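You operate a simulated robot arm through the tools that you are given. There is no shell and no other tool. Be economical: measure what you need, move in short steps, check, and stop when the job is done.

You are at the controls of a simulated robot arm. One attempt, no reset.

Task
Tidy up at the top of the lacquered table. At the end: the red game tile from the top of the lacquered table is on the window sill; the green slipcase from the top of the lacquered table is on the window sill; the green clip from the top of the lacquered table stands on top of the beige buffing block; the brown sash prop from the top of the lacquered table is on the window sill; whatever was shut is shut again. Leave all else as you found it, and nothing knocked over.

Only the result counts: the job must be done as asked and must still hold three seconds after the hand-in. Knocking over, shifting, dropping, spilling or breaking anything else fails it.

Robot
A 7-joint arm with a two-finger parallel gripper, fixed in place. Base frame: the origin is at the foot of the arm, x ahead of it, y to its left, z up; the work surface is at about z = 720. Readings come in mm, rad, newtons and seconds.
With the tool pointing down near the work surface it reaches from about 160 to 680 mm from the base axis. Its first joint turns from -1.152 to 1.152 rad. Payload 2.4 kg.
The TCP is the grasp point between the finger pads, 30 mm short of the fingertips. In the tool frame z runs along the fingers and y along their closing line. The gripper opens to 94 mm. The fingers are 28 mm wide and 10 mm thick; the gripper's body (50 by 96 mm) begins 55 mm behind the TCP.
Orientation is told as [roll, pitch, yaw] about the base's x, y, z axes, in that order, counted from this pose: with the fingers straight down and closing along the base's y, the tool's x points along the base's -x, its y along +y and its z along -z.

Tools
- The arm moves only by the tool servo_tool. Its argument "rows" is a list of rows, each a list of 7 numbers: the shift along the tool's x, y, z in mm, then the turn, a rotation vector about the tool's x, y, z in rad, then the opening, from 0 (shut) to 1 (fully open). In form: [[dx, dy, dz, rx, ry, rz, jaw], ...]. A call has 1 to 12 rows; each row shifts and turns the commanded pose from where the row before left it, along the tool's axes as they then stand. A row lasts 0.2 s, in which the tool goes at most 50 mm and 0.15 rad; a call with a longer step from one row to the next is refused whole, and so is a gripper value outside its range. A pose out of reach is approached as far as the arm can. The call stops where the force on the tool passes 40 N (or 10 N more than at its start, if that is more) or the arm is blocked; 0.2 s more then pass. Each finger travels about 153 mm/s and halts on what it meets, pressing with about 34 N; the grip force reading is that of the motor and also rises with nothing between the fingers. The clock runs only during rows and for 0.2 s after the last one: add rows that do not move to give the fingers time. The reply holds the time, the measured pose of the TCP, the force on the tool along the base axes, the opening and the grip force, in the units named above and with some noise.
- Cameras (640 x 400 px; columns grow to the right, rows downward): "scene" is fixed at [45.5, 486.5, 1439.6]; the picture's right is [-0.64, -0.77, 0.00], its down [-0.46, 0.38, -0.80] and it looks along [0.62, -0.51, -0.60] (base axes); focal length 280 px, centre (320, 200). "wrist" rides on the gripper at [76, 14, -103] in the tool frame; the picture's right is [-0.18, 0.98, 0.00], its down [-0.75, -0.14, -0.64] and it looks along [-0.63, -0.12, 0.77] (tool axes); focal length 243 px, centre (320, 200). There is no depth. A picture from a camera that has moved, and an enlarged one, comes with that camera's place and axes in the base frame and with its lens.
- get_image(camera): a new picture of that camera. No time passes.
- inspect(camera, box): a new picture of the part [left, top, right, bottom] of that camera's present view, enlarged. No time passes.
- finish_job(): hands the job in; it is judged then, once.

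Go step by step. Nothing tells you positions but the pictures and the camera data: compare them with the known pose of the tool, close in by small moves and look again before you grip or let go. The budget is 120 turns and 76 pictures, counting those below and the enlarged ones. Unless the task says otherwise, let go and move clear before handing in, and close with one line.

The tools are called as name(argument=value, ...) on one line, values as JSON. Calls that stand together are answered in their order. servo_tool: Moves the arm, as the interface text tells. Its arguments: {"type":"object","properties":{"rows":{"type":"array","items":{"type":"array","items":{"type":"number"}}}},"required":["rows"]} The other tools are called the same way: get_image (camera) takes a picture; inspect (camera, box) takes an enlarged picture of a part of a camera's view; finish_job () hands the job in.

At the start:

```text
time_s: 0.0
eef_pos: [427.3, -38.7, 1158.2]
tcp_rot: [0.0, 0.001, 0.001]
ft_force: [0.0, 0.2, -0.1]
finger_gap: 94.3
grip_force: 0.1
```

scene: 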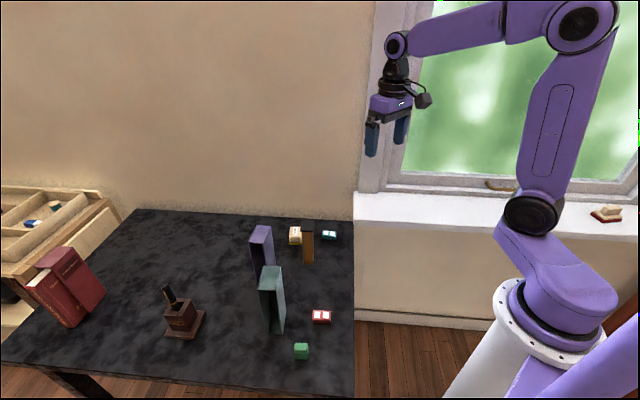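
wrist: 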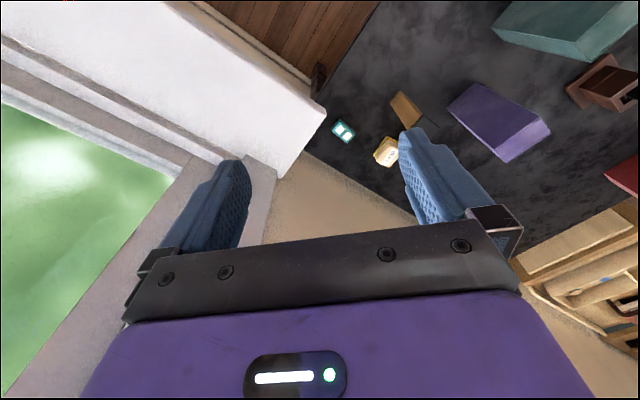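

I see the table with a purple and a green slipcase, small tiles, a clip and a brown prop, with the window sill to the right. I'll enlarge the views to identify each object.

inspect(camera="scene", box=[220, 205, 360, 292])

inspect(camera="scene", box=[230, 255, 370, 375])

inspect(camera="scene", box=[340, 150, 640, 337])

inspect(camera="wrist", box=[240, 0, 640, 250])

```text
4.57 times, centred on (290, 248) of scene
camera zoom: at [45.5, 486.5, 1439.6], right [-0.64, -0.77, 0.0], down [-0.46, 0.38, -0.8], along [0.62, -0.51, -0.6], focal length 1281 px, centre (457, -22)
```

zoom: 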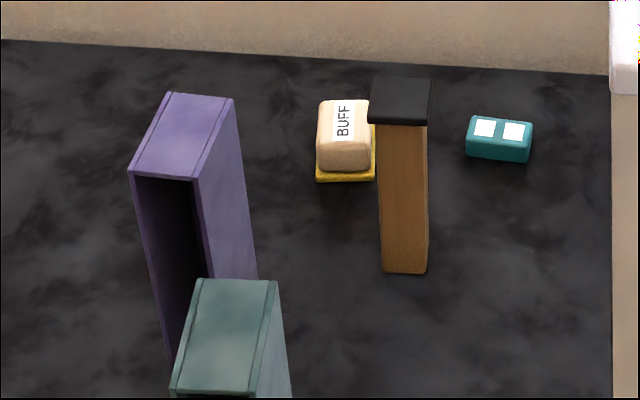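

```text
3.33 times, centred on (300, 315) of scene
camera zoom: at [45.5, 486.5, 1439.6], right [-0.64, -0.77, 0.0], down [-0.46, 0.38, -0.8], along [0.62, -0.51, -0.6], focal length 934 px, centre (387, -183)
```

zoom: 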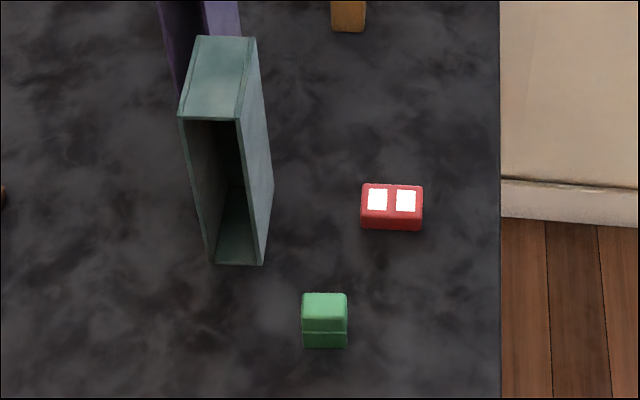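

```text
2.13 times, centred on (490, 244) of scene
camera zoom: at [45.5, 486.5, 1439.6], right [-0.64, -0.77, 0.0], down [-0.46, 0.38, -0.8], along [0.62, -0.51, -0.6], focal length 598 px, centre (-43, 107)
```

zoom: 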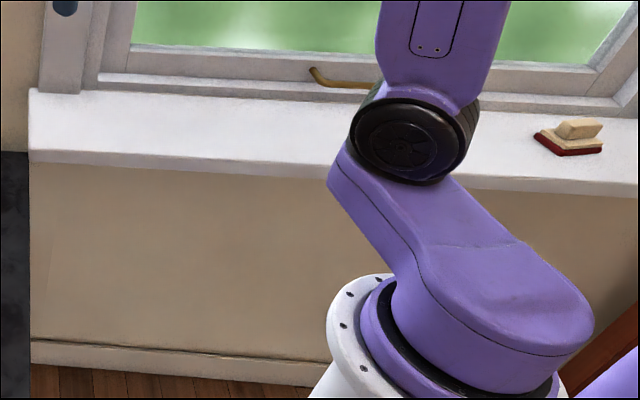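

```text
1.60 times, centred on (440, 125) of wrist
camera zoom: at [351.0, -24.7, 1259.8], right [0.18, 0.98, 0.0], down [0.75, -0.14, 0.64], along [0.63, -0.12, -0.77], focal length 388 px, centre (128, 320)
```

zoom: 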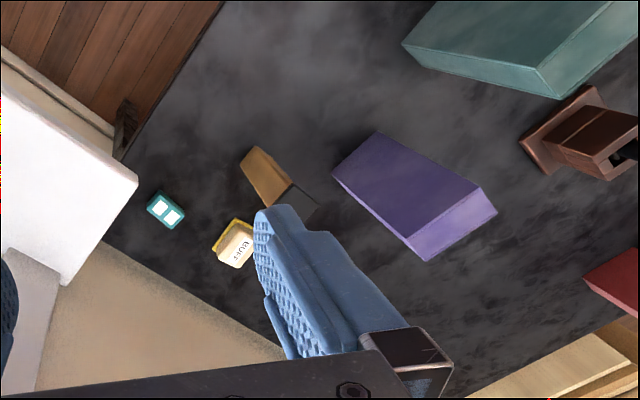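

The green slipcase, brown sash prop, red tile and green clip are on the table, and the buffing block is behind the prop. The table and wall are turned about 45° to the base axes. I'll turn the tool by 45° and lower it partway so I can measure.

servo_tool(rows=[[0, 0, 20, 0, 0, 0.131, 1], [0, 0, 20, 0, 0, 0.131, 1], [0, 0, 20, 0, 0, 0.131, 1], [0, 0, 20, 0, 0, 0.131, 1], [0, 0, 20, 0, 0, 0.131, 1], [0, 0, 20, 0, 0, 0.13, 1]])

```text
time_s: 1.4
eef_pos: [427.5, -38.3, 1036.7]
tcp_rot: [-0.001, -0.001, -0.789]
ft_force: [-1.3, 0.5, -0.3]
finger_gap: 94.1
grip_force: 0.0
```

Next I'll move back over the table's near side so the wrist camera can see the objects.

servo_tool(rows=[[38.5, 21, 0, 0, 0, 0, 1], [38.5, 21, 0, 0, 0, 0, 1], [38.5, 21, 0, 0, 0, 0, 1], [38.5, 21, 0, 0, 0, 0, 1], [38.5, 21, 0, 0, 0, 0, 1], [38.5, 21, 0, 0, 0, 0, 1]])

get_image(camera="wrist")

```text
time_s: 2.8
eef_pos: [352.5, 214.8, 1036.0]
tcp_rot: [0.001, -0.001, -0.784]
ft_force: [0.6, 0.3, -0.4]
finger_gap: 94.1
grip_force: 0.1
```

```text
69 pictures are left
camera wrist: at [308.6, 278.4, 1139.4], right [0.83, 0.56, 0.0], down [0.43, -0.63, 0.64], along [0.36, -0.53, -0.77], focal length 243 px, centre (320, 200)
```

wrist: 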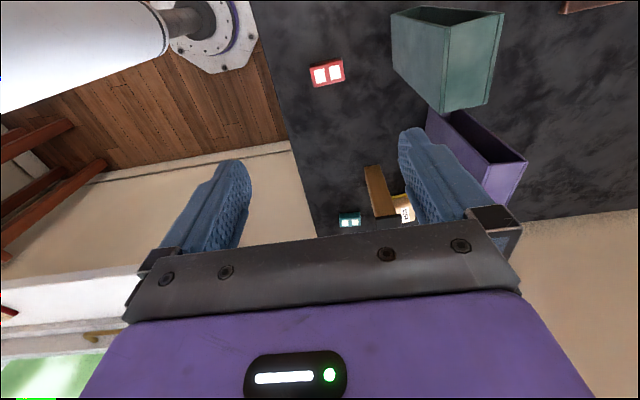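

The red tile is almost directly below, near (367, 213). I'll descend partway and look again.

servo_tool(rows=[[-2, 2, 42, 0, 0, 0, 1], [-2, 2, 42, 0, 0, 0, 1], [-2, 2, 42, 0, 0, 0, 1], [-2, 2, 42, 0, 0, 0, 1], [-2, 1.5, 42, 0, 0, 0, 1], [-1, 0, 10, 0, 0, 0, 1]])

get_image(camera="wrist")

```text
time_s: 4.2
eef_pos: [367.0, 213.1, 817.3]
tcp_rot: [0.0, -0.001, -0.786]
ft_force: [-0.4, -0.8, -0.2]
finger_gap: 93.9
grip_force: 0.0
```

```text
68 pictures are left
camera wrist: at [323.5, 275.5, 919.1], right [0.83, 0.56, 0.0], down [0.43, -0.63, 0.64], along [0.36, -0.53, -0.77], focal length 243 px, centre (320, 200)
```

wrist: 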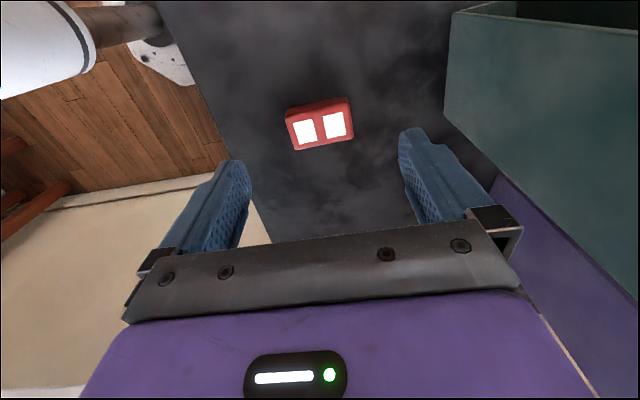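

The tile is centred beneath the fingers. I'll descend to the table and grip it.

servo_tool(rows=[[0.5, -0.5, 25, 0, 0, 0, 1], [0.5, -0.3, 25, 0, 0, 0, 1], [0, 0, 12.5, 0, 0, 0, 1], [0, 0, 0, 0, 0, 0, 0.3], [0, 0, 0, 0, 0, 0, 0.3], [0, 0, 0, 0, 0, 0, 0.3]])

get_image(camera="wrist")

```text
time_s: 5.6
eef_pos: [366.5, 212.6, 754.4]
tcp_rot: [0.001, 0.0, -0.783]
ft_force: [-0.6, 1.0, -0.1]
finger_gap: 48.6
grip_force: 34.3
```

```text
67 pictures are left
camera wrist: at [321.8, 275.5, 856.7], right [0.83, 0.56, 0.0], down [0.43, -0.63, 0.64], along [0.36, -0.53, -0.77], focal length 243 px, centre (320, 200)
```

wrist: 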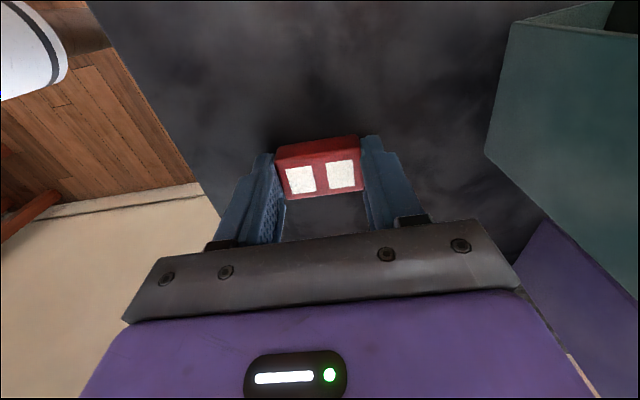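

The tile is held with a gap of 48.6 mm. I'll lift it and carry it towards the sill.

servo_tool(rows=[[0, 0, -30, 0, 0, 0, 0.3], [0, 0, -45, 0, 0, 0, 0.3], [0, 0, -45, 0, 0, 0, 0.3], [0, 0, -45, 0, 0, 0, 0.3], [0, 0, -45, 0, 0, 0, 0.3]])

servo_tool(rows=[[-29, -33, 0, 0, 0, 0, 0.3], [-29, -33, 0, 0, 0, 0, 0.3], [-29, -33, 0, 0, 0, 0, 0.3], [-29, -33, 0, 0, 0, 0, 0.3], [-29, -33, 0, 0, 0, 0, 0.3], [-29, -33, 0, 0, 0, 0, 0.3], [-29, -33, 0, 0, 0, 0, 0.3], [-29, -33, 0, 0, 0, 0, 0.3], [-29, -33, 0, 0, 0, 0, 0.3], [-29, -33, 0, 0, 0, 0, 0.3]])

get_image(camera="wrist")

get_image(camera="scene")

```text
time_s: 6.8
eef_pos: [366.3, 212.9, 966.3]
tcp_rot: [0.0, 0.001, -0.785]
ft_force: [-0.1, 0.6, -1.4]
finger_gap: 48.6
grip_force: 34.4
```

```text
time_s: 9.0
eef_pos: [338.9, -225.9, 963.9]
tcp_rot: [-0.001, 0.0, -0.785]
ft_force: [0.1, -0.5, -1.1]
finger_gap: 48.5
grip_force: 34.2
```

```text
66 pictures are left
camera wrist: at [294.4, -162.7, 1067.5], right [0.82, 0.57, 0.0], down [0.43, -0.63, 0.64], along [0.36, -0.53, -0.77], focal length 243 px, centre (320, 200)
```

wrist: 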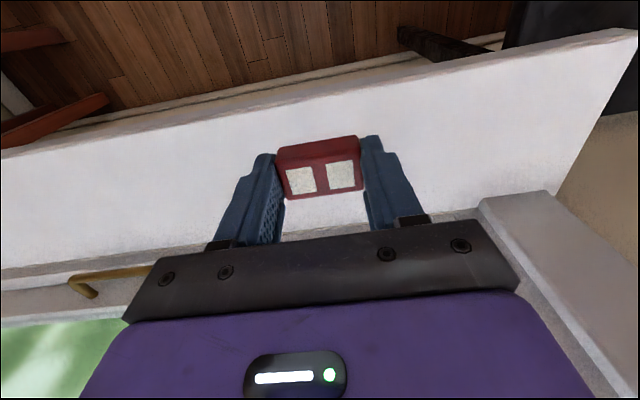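

```text
65 pictures are left
```

scene: 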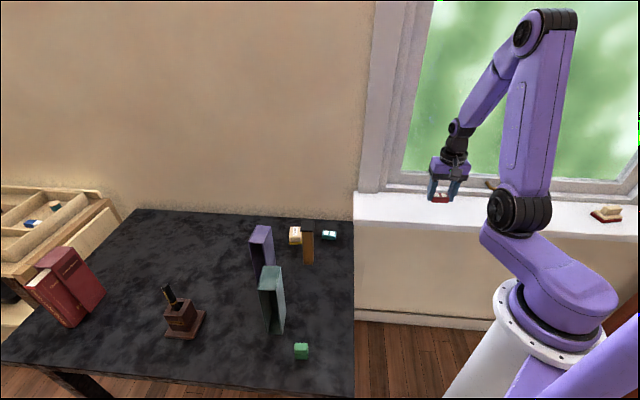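

The sill top is near z = 825 and spans from about n = 392 to 565. I'll move 60 mm deeper over it, lower the tile to just above and look.

servo_tool(rows=[[-30, 0, 0, 0, 0, 0, 0.3], [-30, 0, 15, 0, 0, 0, 0.3], [0, 0, 30, 0, 0, 0, 0.3], [0, 0, 20, 0, 0, 0, 0.3], [0, 0, 10, 0, 0, 0, 0.3]])

get_image(camera="wrist")

inspect(camera="scene", box=[380, 130, 540, 230])

```text
time_s: 10.2
eef_pos: [379.9, -267.7, 889.7]
tcp_rot: [0.0, 0.001, -0.786]
ft_force: [0.0, 0.2, 0.6]
finger_gap: 48.6
grip_force: 33.7
```

```text
64 pictures are left
camera wrist: at [336.6, -205.0, 991.8], right [0.82, 0.57, 0.0], down [0.43, -0.63, 0.64], along [0.36, -0.53, -0.77], focal length 243 px, centre (320, 200)
```

wrist: 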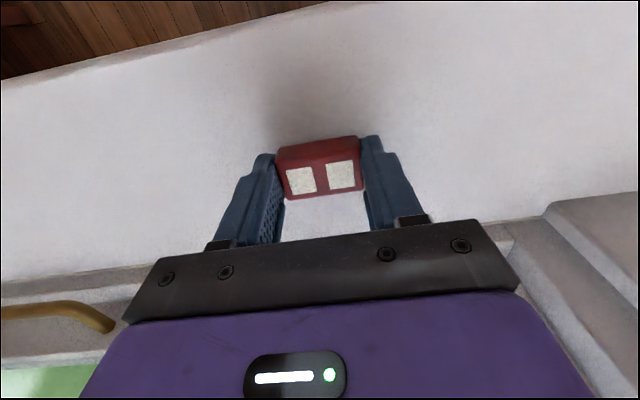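

```text
4.00 times, centred on (460, 180) of scene
camera zoom: at [45.6, 486.5, 1439.6], right [-0.64, -0.77, 0.0], down [-0.46, 0.38, -0.8], along [0.62, -0.51, -0.6], focal length 1121 px, centre (-240, 280)
```

zoom: 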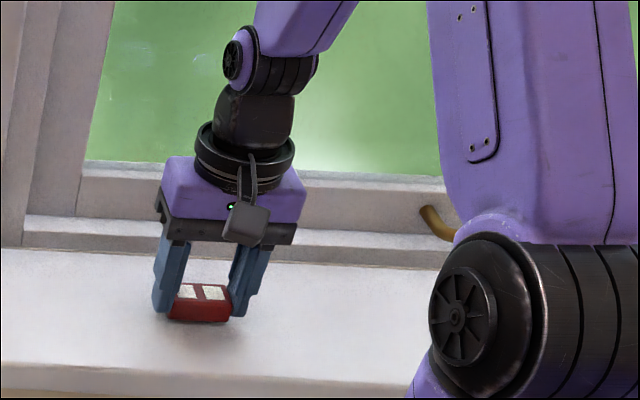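

The tile is over the sill with clear room. I'll lower it slowly until it touches.

servo_tool(rows=[[0, 0, 6, 0, 0, 0, 0.3], [0, 0, 6, 0, 0, 0, 0.3], [0, 0, 4, 0, 0, 0, 0.3], [0, 0, 3, 0, 0, 0, 0.3]])

servo_tool(rows=[[0, 0, 2, 0, 0, 0, 0.3], [0, 0, 2, 0, 0, 0, 0.3]])

servo_tool(rows=[[0, 0, 2, 0, 0, 0, 0.3], [0, 0, 2, 0, 0, 0, 0.3]])

```text
time_s: 10.8
eef_pos: [380.3, -267.7, 880.2]
tcp_rot: [-0.001, -0.004, -0.787]
ft_force: [-2.7, 1.6, 8.3]
finger_gap: 48.4
grip_force: 33.9
stopped in row 3: the force on the tool passed its limit (the readings are from after the stop); the commanded pose is now the measured one
```

```text
time_s: 11.3
eef_pos: [381.4, -268.6, 881.9]
tcp_rot: [0.0, -0.004, -0.785]
ft_force: [-1.5, 1.2, 7.2]
finger_gap: 48.6
grip_force: 33.8
stopped in row 2: the force on the tool passed its limit (the readings are from after the stop); the commanded pose is now the measured one
```

```text
time_s: 11.7
eef_pos: [381.4, -269.1, 881.2]
tcp_rot: [0.0, -0.005, -0.784]
ft_force: [-2.5, 0.8, 7.8]
finger_gap: 48.6
grip_force: 34.0
stopped in row 2: the force on the tool passed its limit (the readings are from after the stop); the commanded pose is now the measured one
```

Contact came at TCP z ≈ 881, so the sill top is near 847. I'll release and lift clear.

servo_tool(rows=[[0, 0, 0, 0, 0, 0, 0.6], [0, 0, 0, 0, 0, 0, 0.75], [0, 0, 0, 0, 0, 0, 0.75], [0, 0, -15, 0, 0, 0, 0.75], [0, 0, -30, 0, 0, 0, 0.75], [0, 0, -40, 0, 0, 0, 0.75], [0, 0, -40, 0, 0, 0, 0.75]])

get_image(camera="wrist")

```text
time_s: 13.3
eef_pos: [380.9, -267.8, 1006.3]
tcp_rot: [0.0, -0.002, -0.787]
ft_force: [0.0, 0.1, -0.6]
finger_gap: 70.4
grip_force: 0.0
```

```text
62 pictures are left
camera wrist: at [337.5, -205.0, 1109.0], right [0.82, 0.57, 0.0], down [0.43, -0.63, 0.64], along [0.36, -0.53, -0.76], focal length 243 px, centre (320, 200)
```

wrist: 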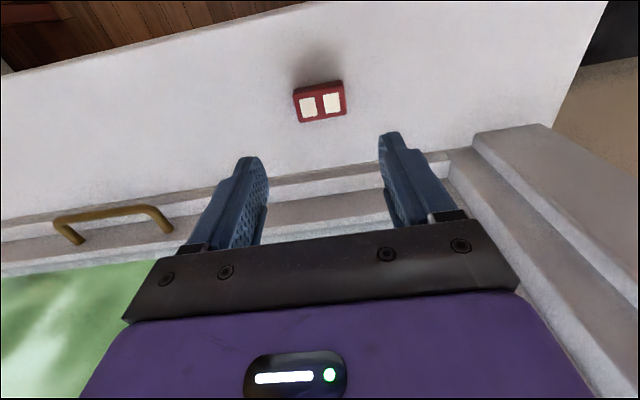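

The tile sits on the sill. Next I'll go above the green slipcase, around (436, 312), with open jaws.

servo_tool(rows=[[31, 37.4, 0, 0, 0, 0, 0.8], [31, 37.4, 0, 0, 0, 0, 0.8], [31, 37.4, 0, 0, 0, 0, 0.8], [31, 37.4, 0, 0, 0, 0, 0.8], [31, 37.4, 0, 0, 0, 0, 0.8], [31, 37.4, 0, 0, 0, 0, 0.8], [31, 37.4, 0, 0, 0, 0, 0.8], [31, 37.4, 0, 0, 0, 0, 0.8], [31, 37.4, 0, 0, 0, 0, 0.8], [31, 37.4, 0, 0, 0, 0, 0.8], [31, 37.4, 0, 0, 0, 0, 0.8], [31, 37.4, 0, 0, 0, 0, 0.8]])

get_image(camera="wrist")

get_image(camera="scene")

```text
time_s: 15.9
eef_pos: [434.4, 313.0, 1004.1]
tcp_rot: [0.0, -0.004, -0.785]
ft_force: [0.2, 0.9, 0.0]
finger_gap: 75.1
grip_force: 0.0
```

```text
61 pictures are left
camera wrist: at [390.1, 376.2, 1105.9], right [0.83, 0.56, 0.0], down [0.43, -0.63, 0.65], along [0.37, -0.53, -0.76], focal length 243 px, centre (320, 200)
```

wrist: 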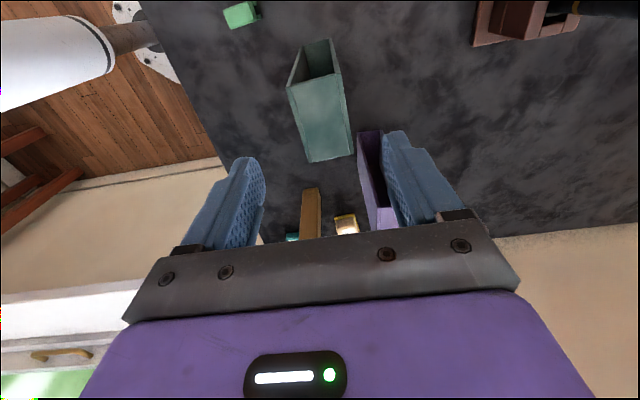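

```text
60 pictures are left
```

scene: 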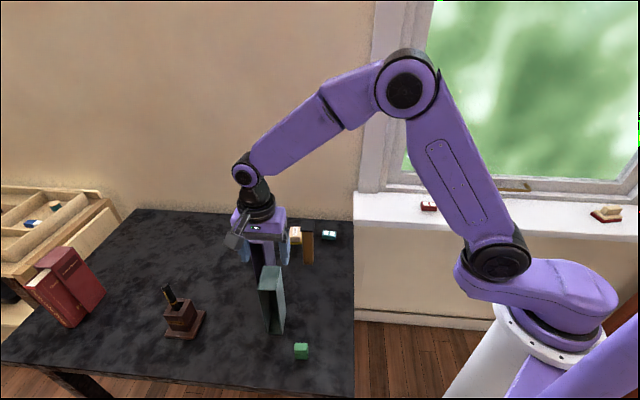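

The slipcase top is centred about 6 mm further in than the tool. I'll correct for that, descend partway and check.

servo_tool(rows=[[-6, 2, 20, 0, 0, 0, 0.8], [0, 0, 25, 0, 0, 0, 0.8], [0, 0, 20, 0, 0, 0, 0.8]])

get_image(camera="wrist")

inspect(camera="scene", box=[200, 180, 360, 340])

```text
time_s: 16.7
eef_pos: [439.8, 309.8, 939.7]
tcp_rot: [0.0, -0.005, -0.784]
ft_force: [0.4, -0.5, -0.5]
finger_gap: 75.5
grip_force: 0.1
```

```text
59 pictures are left
camera wrist: at [396.2, 372.2, 1041.3], right [0.82, 0.57, 0.0], down [0.43, -0.63, 0.65], along [0.37, -0.53, -0.76], focal length 243 px, centre (320, 200)
```

wrist: 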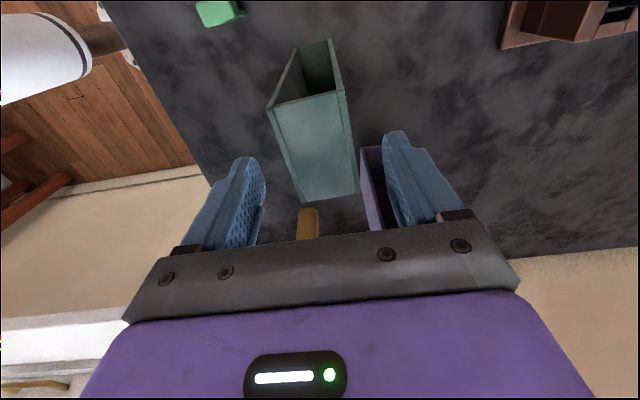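

```text
2.50 times, centred on (280, 260) of scene
camera zoom: at [45.5, 486.5, 1439.6], right [-0.64, -0.77, 0.0], down [-0.46, 0.38, -0.8], along [0.62, -0.51, -0.6], focal length 701 px, centre (420, 50)
```

zoom: 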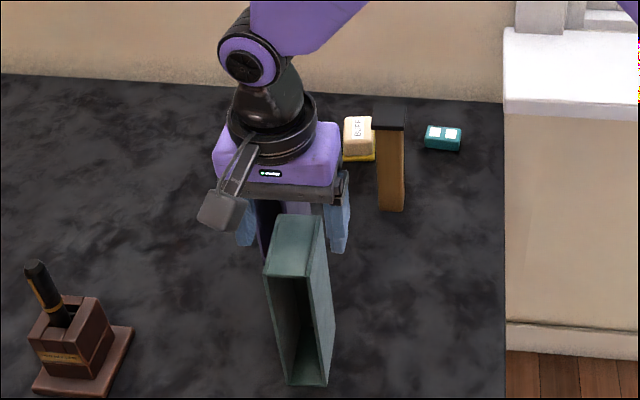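

The slipcase top is aligned between the fingers. I'll descend and grip.

servo_tool(rows=[[0, 0, 20, 0, 0, 0, 0.8], [0, 0, 20, 0, 0, 0, 0.8], [0, 0, 14, 0, 0, 0, 0.8], [0, 0, 0, 0, 0, 0, 0.5], [0, 0, 0, 0, 0, 0, 0.25], [0, 0, 0, 0, 0, 0, 0.25], [0, 0, 0, 0, 0, 0, 0.25]])

get_image(camera="wrist")

```text
time_s: 18.3
eef_pos: [441.5, 309.6, 883.8]
tcp_rot: [0.0, -0.006, -0.783]
ft_force: [-0.5, 0.1, -0.2]
finger_gap: 47.4
grip_force: 34.1
```

```text
57 pictures are left
camera wrist: at [396.8, 371.9, 986.8], right [0.82, 0.57, 0.0], down [0.43, -0.63, 0.65], along [0.37, -0.53, -0.76], focal length 243 px, centre (320, 200)
```

wrist: 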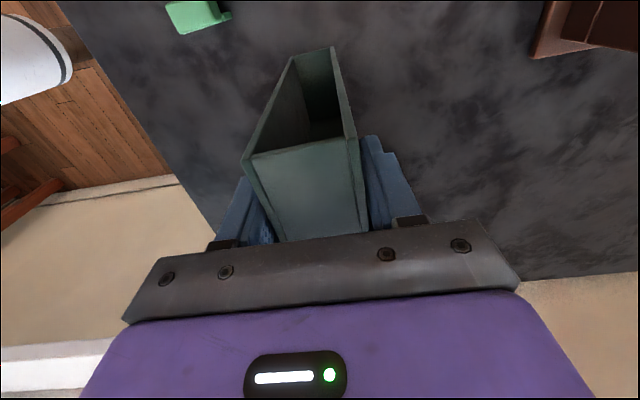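

The slipcase is gripped. I'll lift it high and carry it over the sill.

servo_tool(rows=[[0, 0, -20, 0, 0, 0, 0.25], [0, 0, -40, 0, 0, 0, 0.25], [0, 0, -45, 0, 0, 0, 0.25], [0, 0, -45, 0, 0, 0, 0.25], [0, 0, -45, 0, 0, 0, 0.25]])

servo_tool(rows=[[-36.6, -26, 0, 0, 0, 0, 0.25], [-36.6, -26, 0, 0, 0, 0, 0.25], [-36.6, -26, 0, 0, 0, 0, 0.25], [-36.6, -26, 0, 0, 0, 0, 0.25], [-36.6, -26, 0, 0, 0, 0, 0.25], [-36.6, -26, 0, 0, 0, 0, 0.25], [-36.6, -26, 0, 0, 0, 0, 0.25], [-36.6, -26, 0, 0, 0, 0, 0.25], [-36.6, -26, 0, 0, 0, 0, 0.25]])

get_image(camera="scene")

get_image(camera="wrist")

```text
time_s: 19.5
eef_pos: [439.7, 308.4, 1081.6]
tcp_rot: [0.0, -0.006, -0.784]
ft_force: [0.2, -0.4, -1.2]
finger_gap: 46.9
grip_force: 34.0
```

```text
time_s: 21.5
eef_pos: [509.2, -90.0, 1081.8]
tcp_rot: [0.0, -0.006, -0.784]
ft_force: [-0.5, 0.2, -0.9]
finger_gap: 46.9
grip_force: 34.1
```

```text
56 pictures are left
```

scene: 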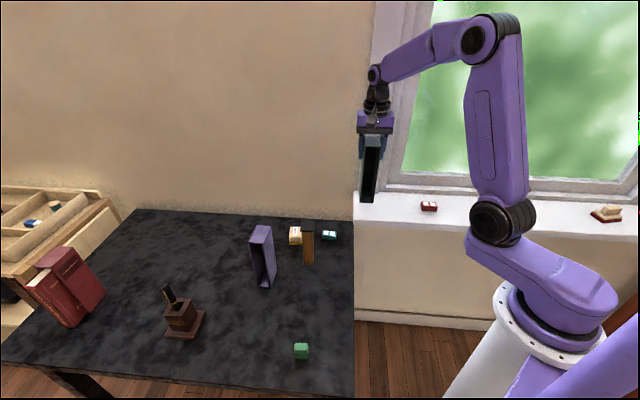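

```text
55 pictures are left
camera wrist: at [464.7, -26.2, 1184.1], right [0.82, 0.57, 0.0], down [0.43, -0.63, 0.65], along [0.37, -0.53, -0.76], focal length 243 px, centre (320, 200)
```

wrist: 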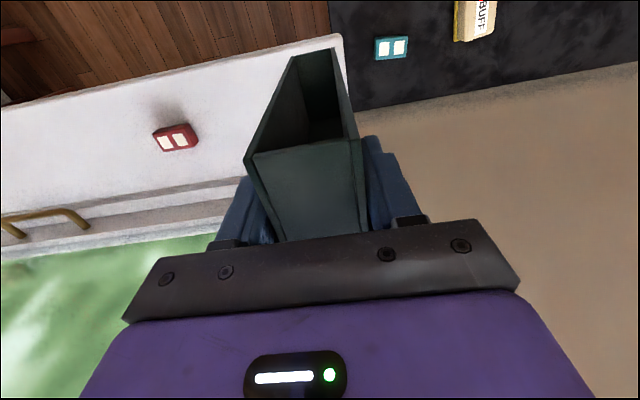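

I'll shift to the final spot at t = 265, n = 455 and lower to just above the sill.

servo_tool(rows=[[-31, -31, 0, 0, 0, 0, 0.25], [0, 0, 25, 0, 0, 0, 0.25], [0, 0, 20, 0, 0, 0, 0.25], [0, 0, 10, 0, 0, 0, 0.25]])

inspect(camera="scene", box=[340, 100, 500, 250])

```text
time_s: 22.5
eef_pos: [507.8, -133.7, 1025.7]
tcp_rot: [0.0, -0.005, -0.783]
ft_force: [-0.3, 0.8, -1.1]
finger_gap: 46.7
grip_force: 34.3
```

```text
2.67 times, centred on (420, 175) of scene
camera zoom: at [45.6, 486.5, 1439.6], right [-0.64, -0.77, 0.0], down [-0.46, 0.38, -0.8], along [0.62, -0.51, -0.6], focal length 747 px, centre (53, 267)
```

zoom: 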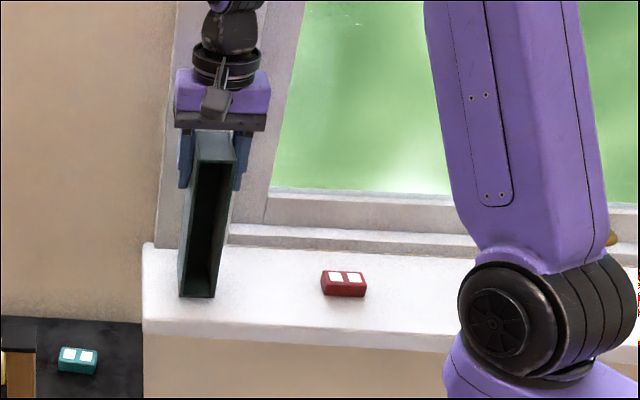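

Clear all round. I'll lower it by small steps until it touches.

servo_tool(rows=[[0, 0, 4, 0, 0, 0, 0.25], [0, 0, 3, 0, 0, 0, 0.25], [0, 0, 2, 0, 0, 0, 0.25]])

servo_tool(rows=[[0, 0, 2, 0, 0, 0, 0.25], [0, 0, 2, 0, 0, 0, 0.25], [0, 0, 2, 0, 0, 0, 0.25], [0, 0, 2, 0, 0, 0, 0.25]])

```text
time_s: 23.3
eef_pos: [510.3, -131.8, 1018.1]
tcp_rot: [-0.002, -0.005, -0.783]
ft_force: [-0.2, 0.9, -1.2]
finger_gap: 46.9
grip_force: 34.4
```

```text
time_s: 24.3
eef_pos: [508.5, -134.4, 1010.8]
tcp_rot: [0.002, -0.01, -0.788]
ft_force: [-1.5, -0.7, 25.3]
finger_gap: 46.5
grip_force: 34.5
```

It is in contact at z ≈ 1011. I'll ease off slightly, open gently and rise.

servo_tool(rows=[[0, 0, -1, 0, 0, 0, 0.25], [0, 0, 0, 0, 0, 0, 0.55], [0, 0, 0, 0, 0, 0, 0.7], [0, 0, 0, 0, 0, 0, 0.7], [0, 0, -15, 0, 0, 0, 0.7], [0, 0, -30, 0, 0, 0, 0.7], [0, 0, -40, 0, 0, 0, 0.7]])

get_image(camera="wrist")

inspect(camera="scene", box=[340, 100, 500, 250])

```text
time_s: 25.9
eef_pos: [508.6, -133.2, 1096.1]
tcp_rot: [-0.002, -0.005, -0.783]
ft_force: [0.1, 0.6, 0.8]
finger_gap: 66.1
grip_force: 0.0
```

```text
53 pictures are left
camera wrist: at [464.5, -69.6, 1198.0], right [0.82, 0.57, 0.0], down [0.43, -0.63, 0.65], along [0.37, -0.53, -0.76], focal length 243 px, centre (320, 200)
```

wrist: 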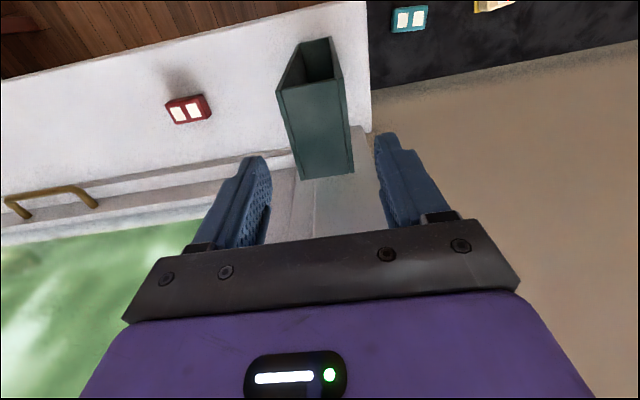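

```text
2.67 times, centred on (420, 175) of scene
camera zoom: at [45.5, 486.5, 1439.6], right [-0.64, -0.77, 0.0], down [-0.46, 0.38, -0.8], along [0.62, -0.51, -0.6], focal length 747 px, centre (53, 267)
```

zoom: 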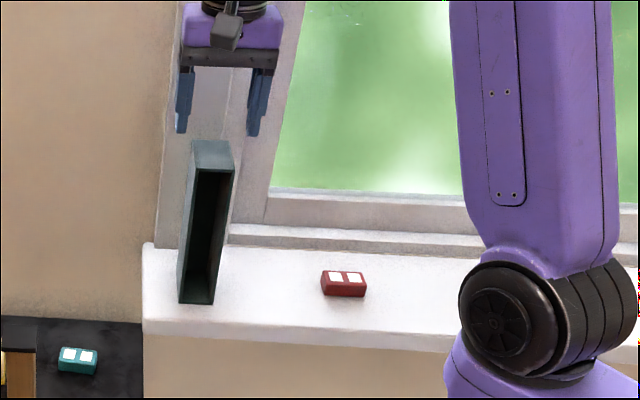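

The slipcase stands on the sill. Next I'll move above the brown sash prop.

servo_tool(rows=[[30, 35, 0, 0, 0, 0, 0.8], [30, 35, 0, 0, 0, 0, 0.8], [30, 35, 0, 0, 0, 0, 0.8], [30, 35, 0, 0, 0, 0, 0.8], [30, 35, 0, 0, 0, 0, 0.8], [30, 35, 0, 0, 0, 0, 0.8], [0, 0, 45, 0, 0, 0, 0.8], [0, 0, 45, 0, 0, 0, 0.8]])

get_image(camera="wrist")

inspect(camera="scene", box=[240, 180, 360, 280])

```text
time_s: 27.7
eef_pos: [528.8, 143.9, 1004.7]
tcp_rot: [0.001, -0.004, -0.785]
ft_force: [-0.1, -0.4, -0.7]
finger_gap: 75.2
grip_force: 0.0
```

```text
51 pictures are left
camera wrist: at [484.8, 207.1, 1106.3], right [0.82, 0.57, 0.0], down [0.43, -0.63, 0.65], along [0.37, -0.53, -0.76], focal length 243 px, centre (320, 200)
```

wrist: 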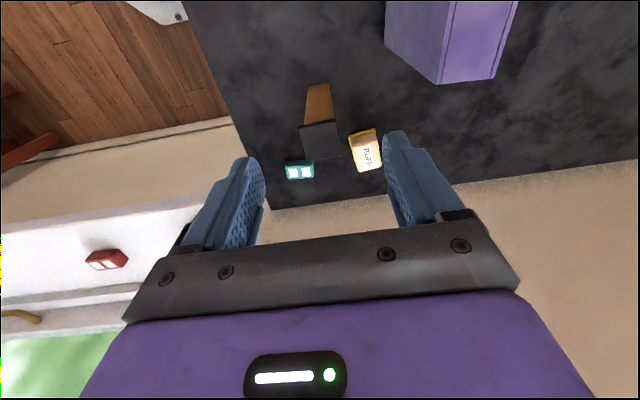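

```text
4.00 times, centred on (300, 230) of scene
camera zoom: at [45.5, 486.5, 1439.6], right [-0.64, -0.77, 0.0], down [-0.46, 0.38, -0.8], along [0.62, -0.51, -0.6], focal length 1121 px, centre (400, 80)
```

zoom: 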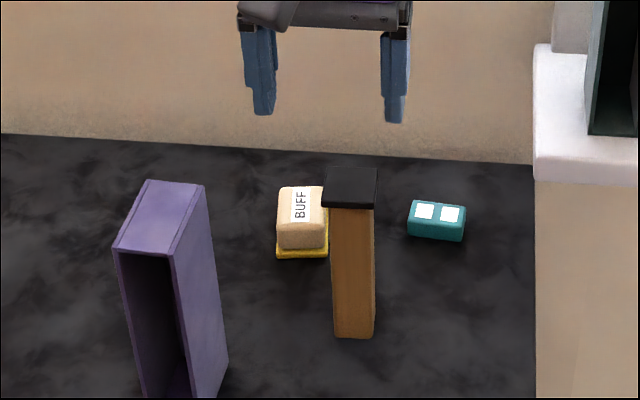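

The prop's top is near (547, 120, 885). I'll align with it and descend partway to check.

servo_tool(rows=[[-15, -2, 0, 0, 0, 0, 0.8], [-15, -2, 20, 0, 0, 0, 0.8], [0, 0, 25, 0, 0, 0, 0.8], [0, 0, 12, 0, 0, 0, 0.8]])

get_image(camera="wrist")

inspect(camera="scene", box=[240, 180, 360, 280])

```text
time_s: 28.7
eef_pos: [549.1, 119.2, 946.7]
tcp_rot: [0.0, -0.006, -0.783]
ft_force: [0.4, 0.5, 0.4]
finger_gap: 75.5
grip_force: 0.1
```

```text
49 pictures are left
camera wrist: at [504.4, 182.0, 1049.4], right [0.82, 0.57, 0.0], down [0.43, -0.63, 0.65], along [0.37, -0.53, -0.76], focal length 243 px, centre (320, 200)
```

wrist: 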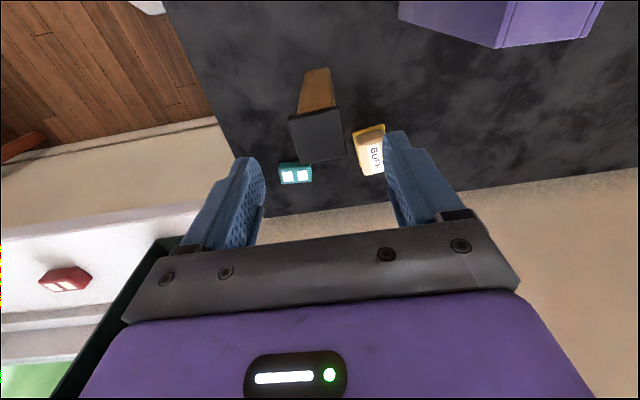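

```text
4.00 times, centred on (300, 230) of scene
camera zoom: at [45.6, 486.5, 1439.6], right [-0.64, -0.77, 0.0], down [-0.46, 0.38, -0.8], along [0.62, -0.51, -0.6], focal length 1121 px, centre (400, 80)
```

zoom: 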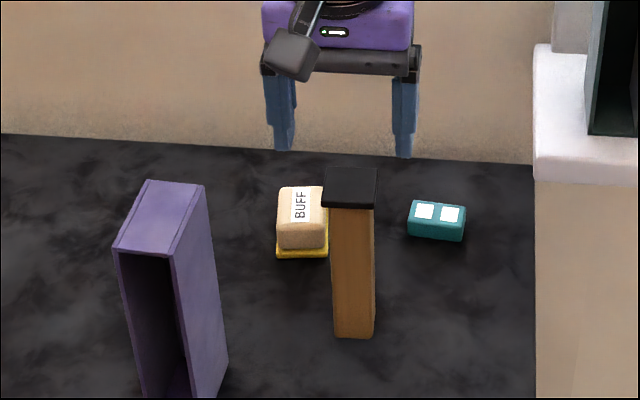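

The cap is centred under the fingers. I'll descend and grip at the cap level.

servo_tool(rows=[[0, 0, 25, 0, 0, 0, 0.8], [0, 0, 25, 0, 0, 0, 0.8], [0, 0, 24, 0, 0, 0, 0.8], [0, 0, 0, 0, 0, 0, 0.5], [0, 0, 0, 0, 0, 0, 0.25], [0, 0, 0, 0, 0, 0, 0.25], [0, 0, 0, 0, 0, 0, 0.25]])

get_image(camera="wrist")

inspect(camera="scene", box=[240, 180, 360, 280])

```text
time_s: 30.3
eef_pos: [547.8, 117.7, 873.7]
tcp_rot: [0.0, -0.005, -0.783]
ft_force: [-0.7, -0.1, 0.4]
finger_gap: 44.0
grip_force: 34.2
```

```text
47 pictures are left
camera wrist: at [504.5, 181.2, 976.1], right [0.82, 0.57, 0.0], down [0.43, -0.63, 0.65], along [0.37, -0.53, -0.76], focal length 243 px, centre (320, 200)
```

wrist: 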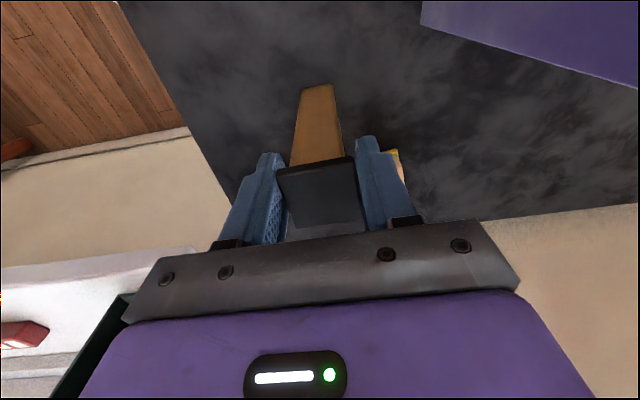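

```text
4.00 times, centred on (300, 230) of scene
camera zoom: at [45.6, 486.5, 1439.6], right [-0.64, -0.77, 0.0], down [-0.46, 0.38, -0.8], along [0.62, -0.51, -0.6], focal length 1121 px, centre (400, 80)
```

zoom: 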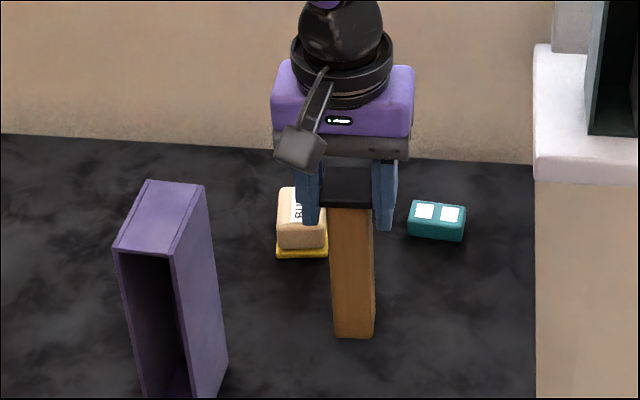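

The prop is gripped at the cap. I'll lift it straight up a little and check.

servo_tool(rows=[[0, 0, -10, 0, 0, 0, 0.25], [0, 0, -20, 0, 0, 0, 0.25], [0, 0, -40, 0, 0, 0, 0.25], [0, 0, -40, 0, 0, 0, 0.25], [0, 0, -40, 0, 0, 0, 0.25], [0, 0, -40, 0, 0, 0, 0.25]])

get_image(camera="scene")

```text
time_s: 31.7
eef_pos: [547.0, 119.0, 1064.5]
tcp_rot: [0.0, -0.006, -0.783]
ft_force: [1.1, -0.1, -0.4]
finger_gap: 43.9
grip_force: 34.2
```

```text
45 pictures are left
```

scene: 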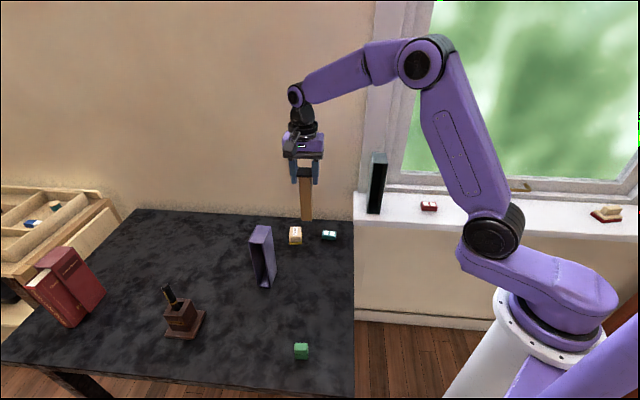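

The whole prop came up cleanly. I'll carry it along in front of the sill to t = 172, then move in over the sill.

servo_tool(rows=[[0, -42.7, 0, 0, 0, 0, 0.25], [0, -42.7, 0, 0, 0, 0, 0.25], [0, -42.7, 0, 0, 0, 0, 0.25], [0, -42.7, 0, 0, 0, 0, 0.25], [0, -42.7, 0, 0, 0, 0, 0.25], [0, -42.7, 0, 0, 0, 0, 0.25], [0, -42.7, 0, 0, 0, 0, 0.25], [-36.5, 0, 0, 0, 0, 0, 0.25], [-36.5, 0, 0, 0, 0, 0, 0.25], [-36.5, 0, 0, 0, 0, 0, 0.25], [-36.5, 0, 0, 0, 0, 0, 0.25]])

get_image(camera="wrist")

inspect(camera="scene", box=[340, 100, 500, 250])

```text
time_s: 34.1
eef_pos: [441.0, -196.2, 1064.5]
tcp_rot: [-0.001, -0.005, -0.782]
ft_force: [0.2, 0.1, -1.4]
finger_gap: 43.6
grip_force: 33.9
```

```text
44 pictures are left
camera wrist: at [396.2, -133.1, 1166.6], right [0.82, 0.57, 0.0], down [0.43, -0.63, 0.65], along [0.37, -0.53, -0.76], focal length 243 px, centre (320, 200)
```

wrist: 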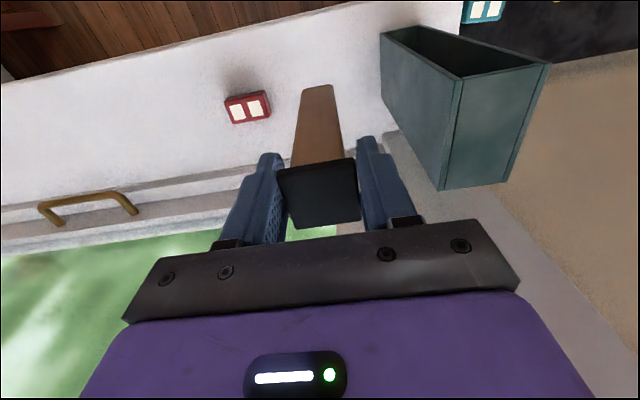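

```text
2.67 times, centred on (420, 175) of scene
camera zoom: at [45.5, 486.5, 1439.6], right [-0.64, -0.77, 0.0], down [-0.46, 0.38, -0.8], along [0.62, -0.51, -0.6], focal length 747 px, centre (53, 267)
```

zoom: 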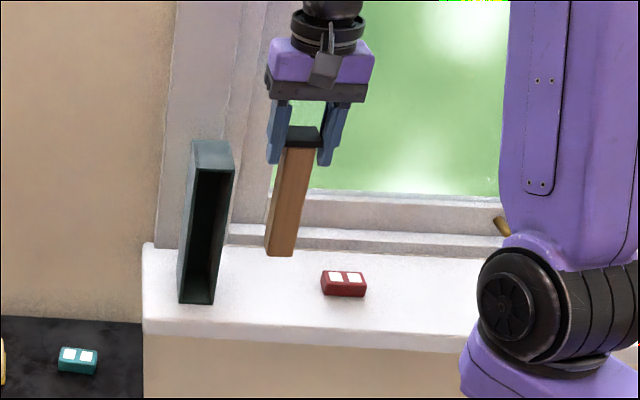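

It is over its spot, between the slipcase and the tile. I'll lower it most of the way, then by small steps.

servo_tool(rows=[[0, 0, 20, 0, 0, 0, 0.25], [0, 0, 20, 0, 0, 0, 0.25], [0, 0, 12, 0, 0, 0, 0.25], [0, 0, 4, 0, 0, 0, 0.25], [0, 0, 2, 0, 0, 0, 0.25]])

servo_tool(rows=[[0, 0, 2, 0, 0, 0, 0.25], [0, 0, 2, 0, 0, 0, 0.25]])

```text
time_s: 35.3
eef_pos: [440.1, -195.9, 1006.8]
tcp_rot: [0.0, -0.007, -0.783]
ft_force: [0.4, 0.2, -0.6]
finger_gap: 43.5
grip_force: 33.9
```

```text
time_s: 35.9
eef_pos: [440.6, -196.3, 1004.3]
tcp_rot: [0.0, -0.007, -0.784]
ft_force: [-6.5, 1.6, 26.6]
finger_gap: 43.9
grip_force: 34.2
```

Contact at z ≈ 1004. I'll ease off 1 mm and check that it stands straight before opening.

servo_tool(rows=[[0, 0, -1, 0, 0, 0, 0.25]])

inspect(camera="scene", box=[360, 120, 460, 220])

```text
time_s: 36.3
eef_pos: [440.7, -195.3, 1003.5]
tcp_rot: [0.0, -0.006, -0.787]
ft_force: [-2.5, 0.0, 20.1]
finger_gap: 43.7
grip_force: 33.9
```

```text
4.00 times, centred on (410, 170) of scene
camera zoom: at [45.2, 486.6, 1439.6], right [-0.64, -0.77, 0.0], down [-0.46, 0.38, -0.8], along [0.62, -0.51, -0.6], focal length 1121 px, centre (-40, 320)
```

zoom: 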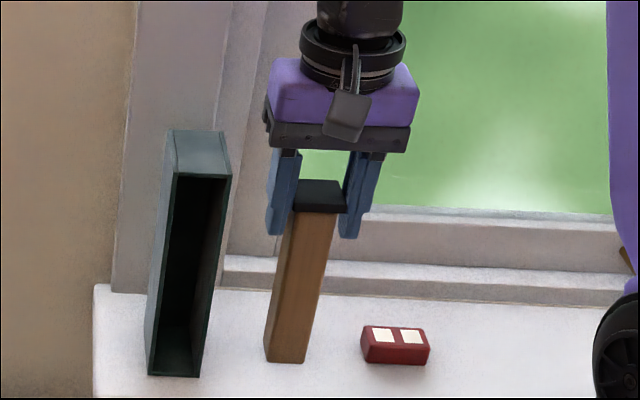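

It looks upright. I'll open slowly and rise clear.

servo_tool(rows=[[0, 0, -0.7, 0, 0, 0, 0.25], [0, 0, 0, 0, 0, 0, 0.5], [0, 0, 0, 0, 0, 0, 0.62], [0, 0, 0, 0, 0, 0, 0.62], [0, 0, -15, 0, 0, 0, 0.62], [0, 0, -30, 0, 0, 0, 0.62], [0, 0, -40, 0, 0, 0, 0.62]])

inspect(camera="scene", box=[360, 120, 460, 220])

```text
time_s: 37.9
eef_pos: [440.3, -194.9, 1088.6]
tcp_rot: [-0.001, -0.005, -0.784]
ft_force: [0.7, -0.5, 0.0]
finger_gap: 58.3
grip_force: 0.0
```

```text
4.00 times, centred on (410, 170) of scene
camera zoom: at [45.5, 486.5, 1439.6], right [-0.64, -0.77, 0.0], down [-0.46, 0.38, -0.8], along [0.62, -0.51, -0.6], focal length 1121 px, centre (-40, 320)
```

zoom: 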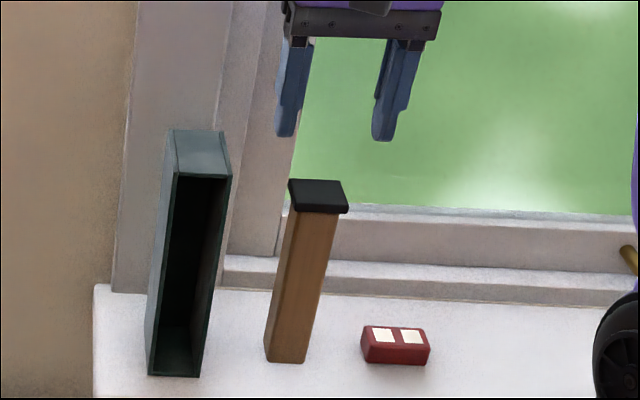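

The prop stands by itself on the sill. Now I'll go back to the table for the green clip, around (330, 305).

servo_tool(rows=[[38, 25.5, 0, 0, 0, 0, 0.8], [38, 25.5, 0, 0, 0, 0, 0.8], [38, 25.5, 0, 0, 0, 0, 0.8], [38, 25.5, 0, 0, 0, 0, 0.8], [38, 25.5, 0, 0, 0, 0, 0.8], [38, 25.5, 0, 0, 0, 0, 0.8], [38, 25.5, 0, 0, 0, 0, 0.8], [38, 25.5, 0, 0, 0, 0, 0.8], [38, 25.5, 0, 0, 0, 0, 0.8], [38, 25.5, 0, 0, 0, 0, 0.8], [38, 25.5, 0, 0, 0, 0, 0.8]])

servo_tool(rows=[[0, 0, 45, 0, 0, 0, 0.8], [0, 0, 45, 0, 0, 0, 0.8], [0, 0, 45, 0, 0, 0, 0.8], [0, 0, 45, 0, 0, 0, 0.8]])

get_image(camera="wrist")

inspect(camera="scene", box=[260, 320, 340, 380])

inspect(camera="scene", box=[260, 210, 340, 270])

```text
time_s: 40.3
eef_pos: [344.4, 297.8, 1085.9]
tcp_rot: [0.0, -0.006, -0.784]
ft_force: [-0.4, 0.1, 0.5]
finger_gap: 75.2
grip_force: 0.0
```

```text
time_s: 41.3
eef_pos: [343.1, 298.2, 906.1]
tcp_rot: [0.0, -0.004, -0.785]
ft_force: [0.4, -0.8, 0.4]
finger_gap: 75.3
grip_force: 0.1
```

```text
40 pictures are left
camera wrist: at [298.7, 360.9, 1008.0], right [0.82, 0.57, 0.0], down [0.43, -0.63, 0.65], along [0.37, -0.53, -0.76], focal length 243 px, centre (320, 200)
```

wrist: 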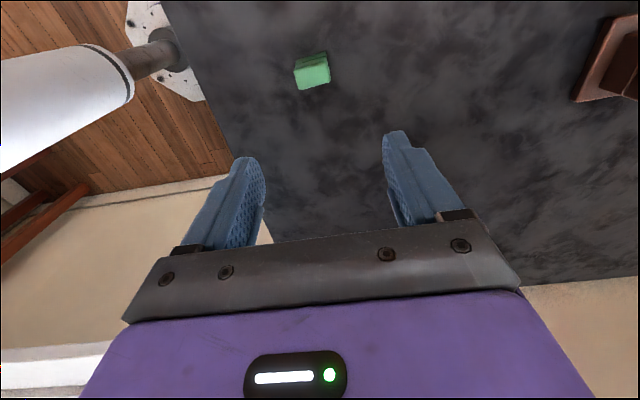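

```text
6.67 times, centred on (300, 350) of scene
camera zoom: at [45.5, 486.5, 1439.6], right [-0.64, -0.77, 0.0], down [-0.46, 0.38, -0.8], along [0.62, -0.51, -0.6], focal length 1868 px, centre (453, -800)
```

zoom: 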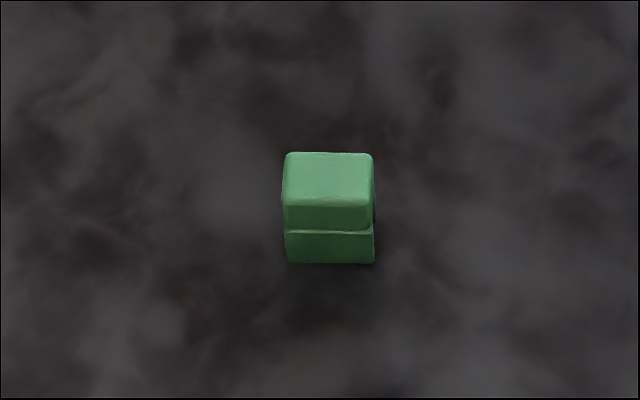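

```text
6.67 times, centred on (300, 240) of scene
camera zoom: at [45.5, 486.5, 1439.6], right [-0.64, -0.77, 0.0], down [-0.46, 0.38, -0.8], along [0.62, -0.51, -0.6], focal length 1868 px, centre (453, -67)
```

zoom: 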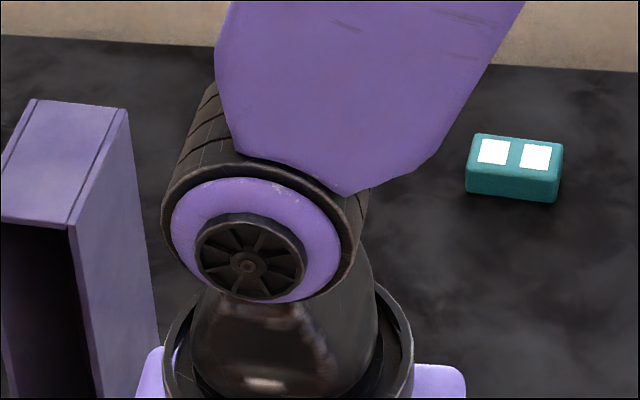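

The clip is at about (329, 309) and roughly 32 mm wide. I'll move over it, descend to 815 and check.

servo_tool(rows=[[9, -1, 20, 0, 0, 0, 0.8], [8.5, 0, 35, 0, 0, 0, 0.8], [0, 0, 35, 0, 0, 0, 0.8]])

get_image(camera="wrist")

inspect(camera="wrist", box=[240, 60, 400, 160])

```text
time_s: 42.1
eef_pos: [330.7, 309.2, 815.6]
tcp_rot: [0.001, -0.007, -0.783]
ft_force: [0.6, -0.4, 0.5]
finger_gap: 75.4
grip_force: 0.0
```

```text
37 pictures are left
camera wrist: at [286.0, 372.4, 918.1], right [0.82, 0.57, 0.0], down [0.43, -0.63, 0.65], along [0.37, -0.53, -0.76], focal length 243 px, centre (320, 200)
```

wrist: 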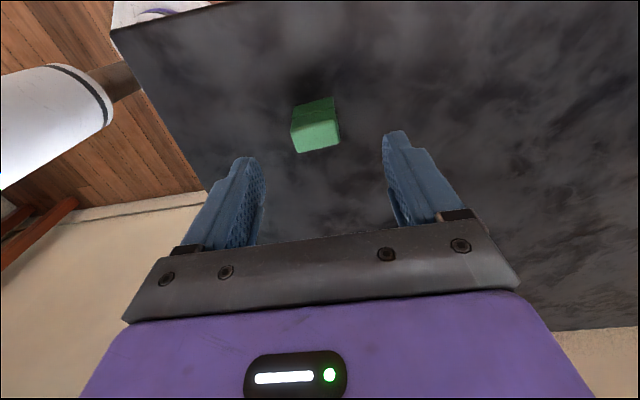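

```text
4.00 times, centred on (320, 110) of wrist
camera zoom: at [286.0, 372.4, 918.1], right [0.82, 0.57, 0.0], down [0.43, -0.63, 0.65], along [0.37, -0.53, -0.76], focal length 970 px, centre (320, 560)
```

zoom: 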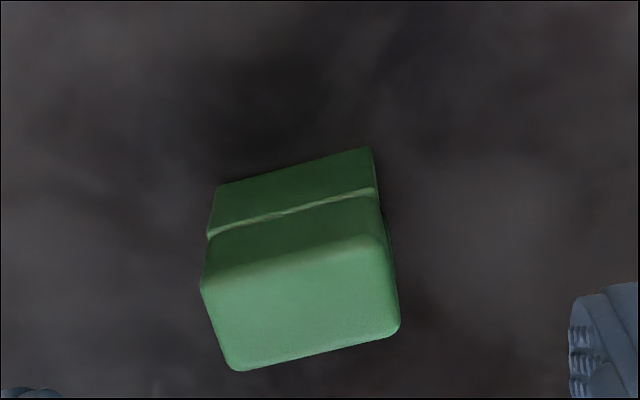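

The clip is about 3.5 mm to the side of the tool. I'll correct for that, descend and grip near its top.

servo_tool(rows=[[-2, -3.5, 15, 0, 0, 0, 0.8], [0, 0, 20, 0, 0, 0, 0.8], [0, 0, 19, 0, 0, 0, 0.8], [0, 0, 0, 0, 0, 0, 0.5], [0, 0, 0, 0, 0, 0, 0.15], [0, 0, 0, 0, 0, 0, 0.15], [0, 0, 0, 0, 0, 0, 0.15]])

get_image(camera="wrist")

```text
time_s: 43.7
eef_pos: [329.7, 304.7, 763.5]
tcp_rot: [0.0, -0.005, -0.783]
ft_force: [0.5, -0.6, -0.2]
finger_gap: 33.6
grip_force: 34.1
```

```text
35 pictures are left
camera wrist: at [285.3, 367.9, 865.1], right [0.82, 0.57, 0.0], down [0.43, -0.63, 0.65], along [0.37, -0.53, -0.76], focal length 243 px, centre (320, 200)
```

wrist: 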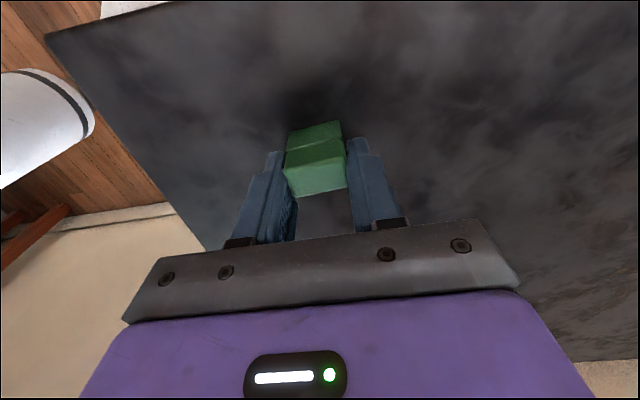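

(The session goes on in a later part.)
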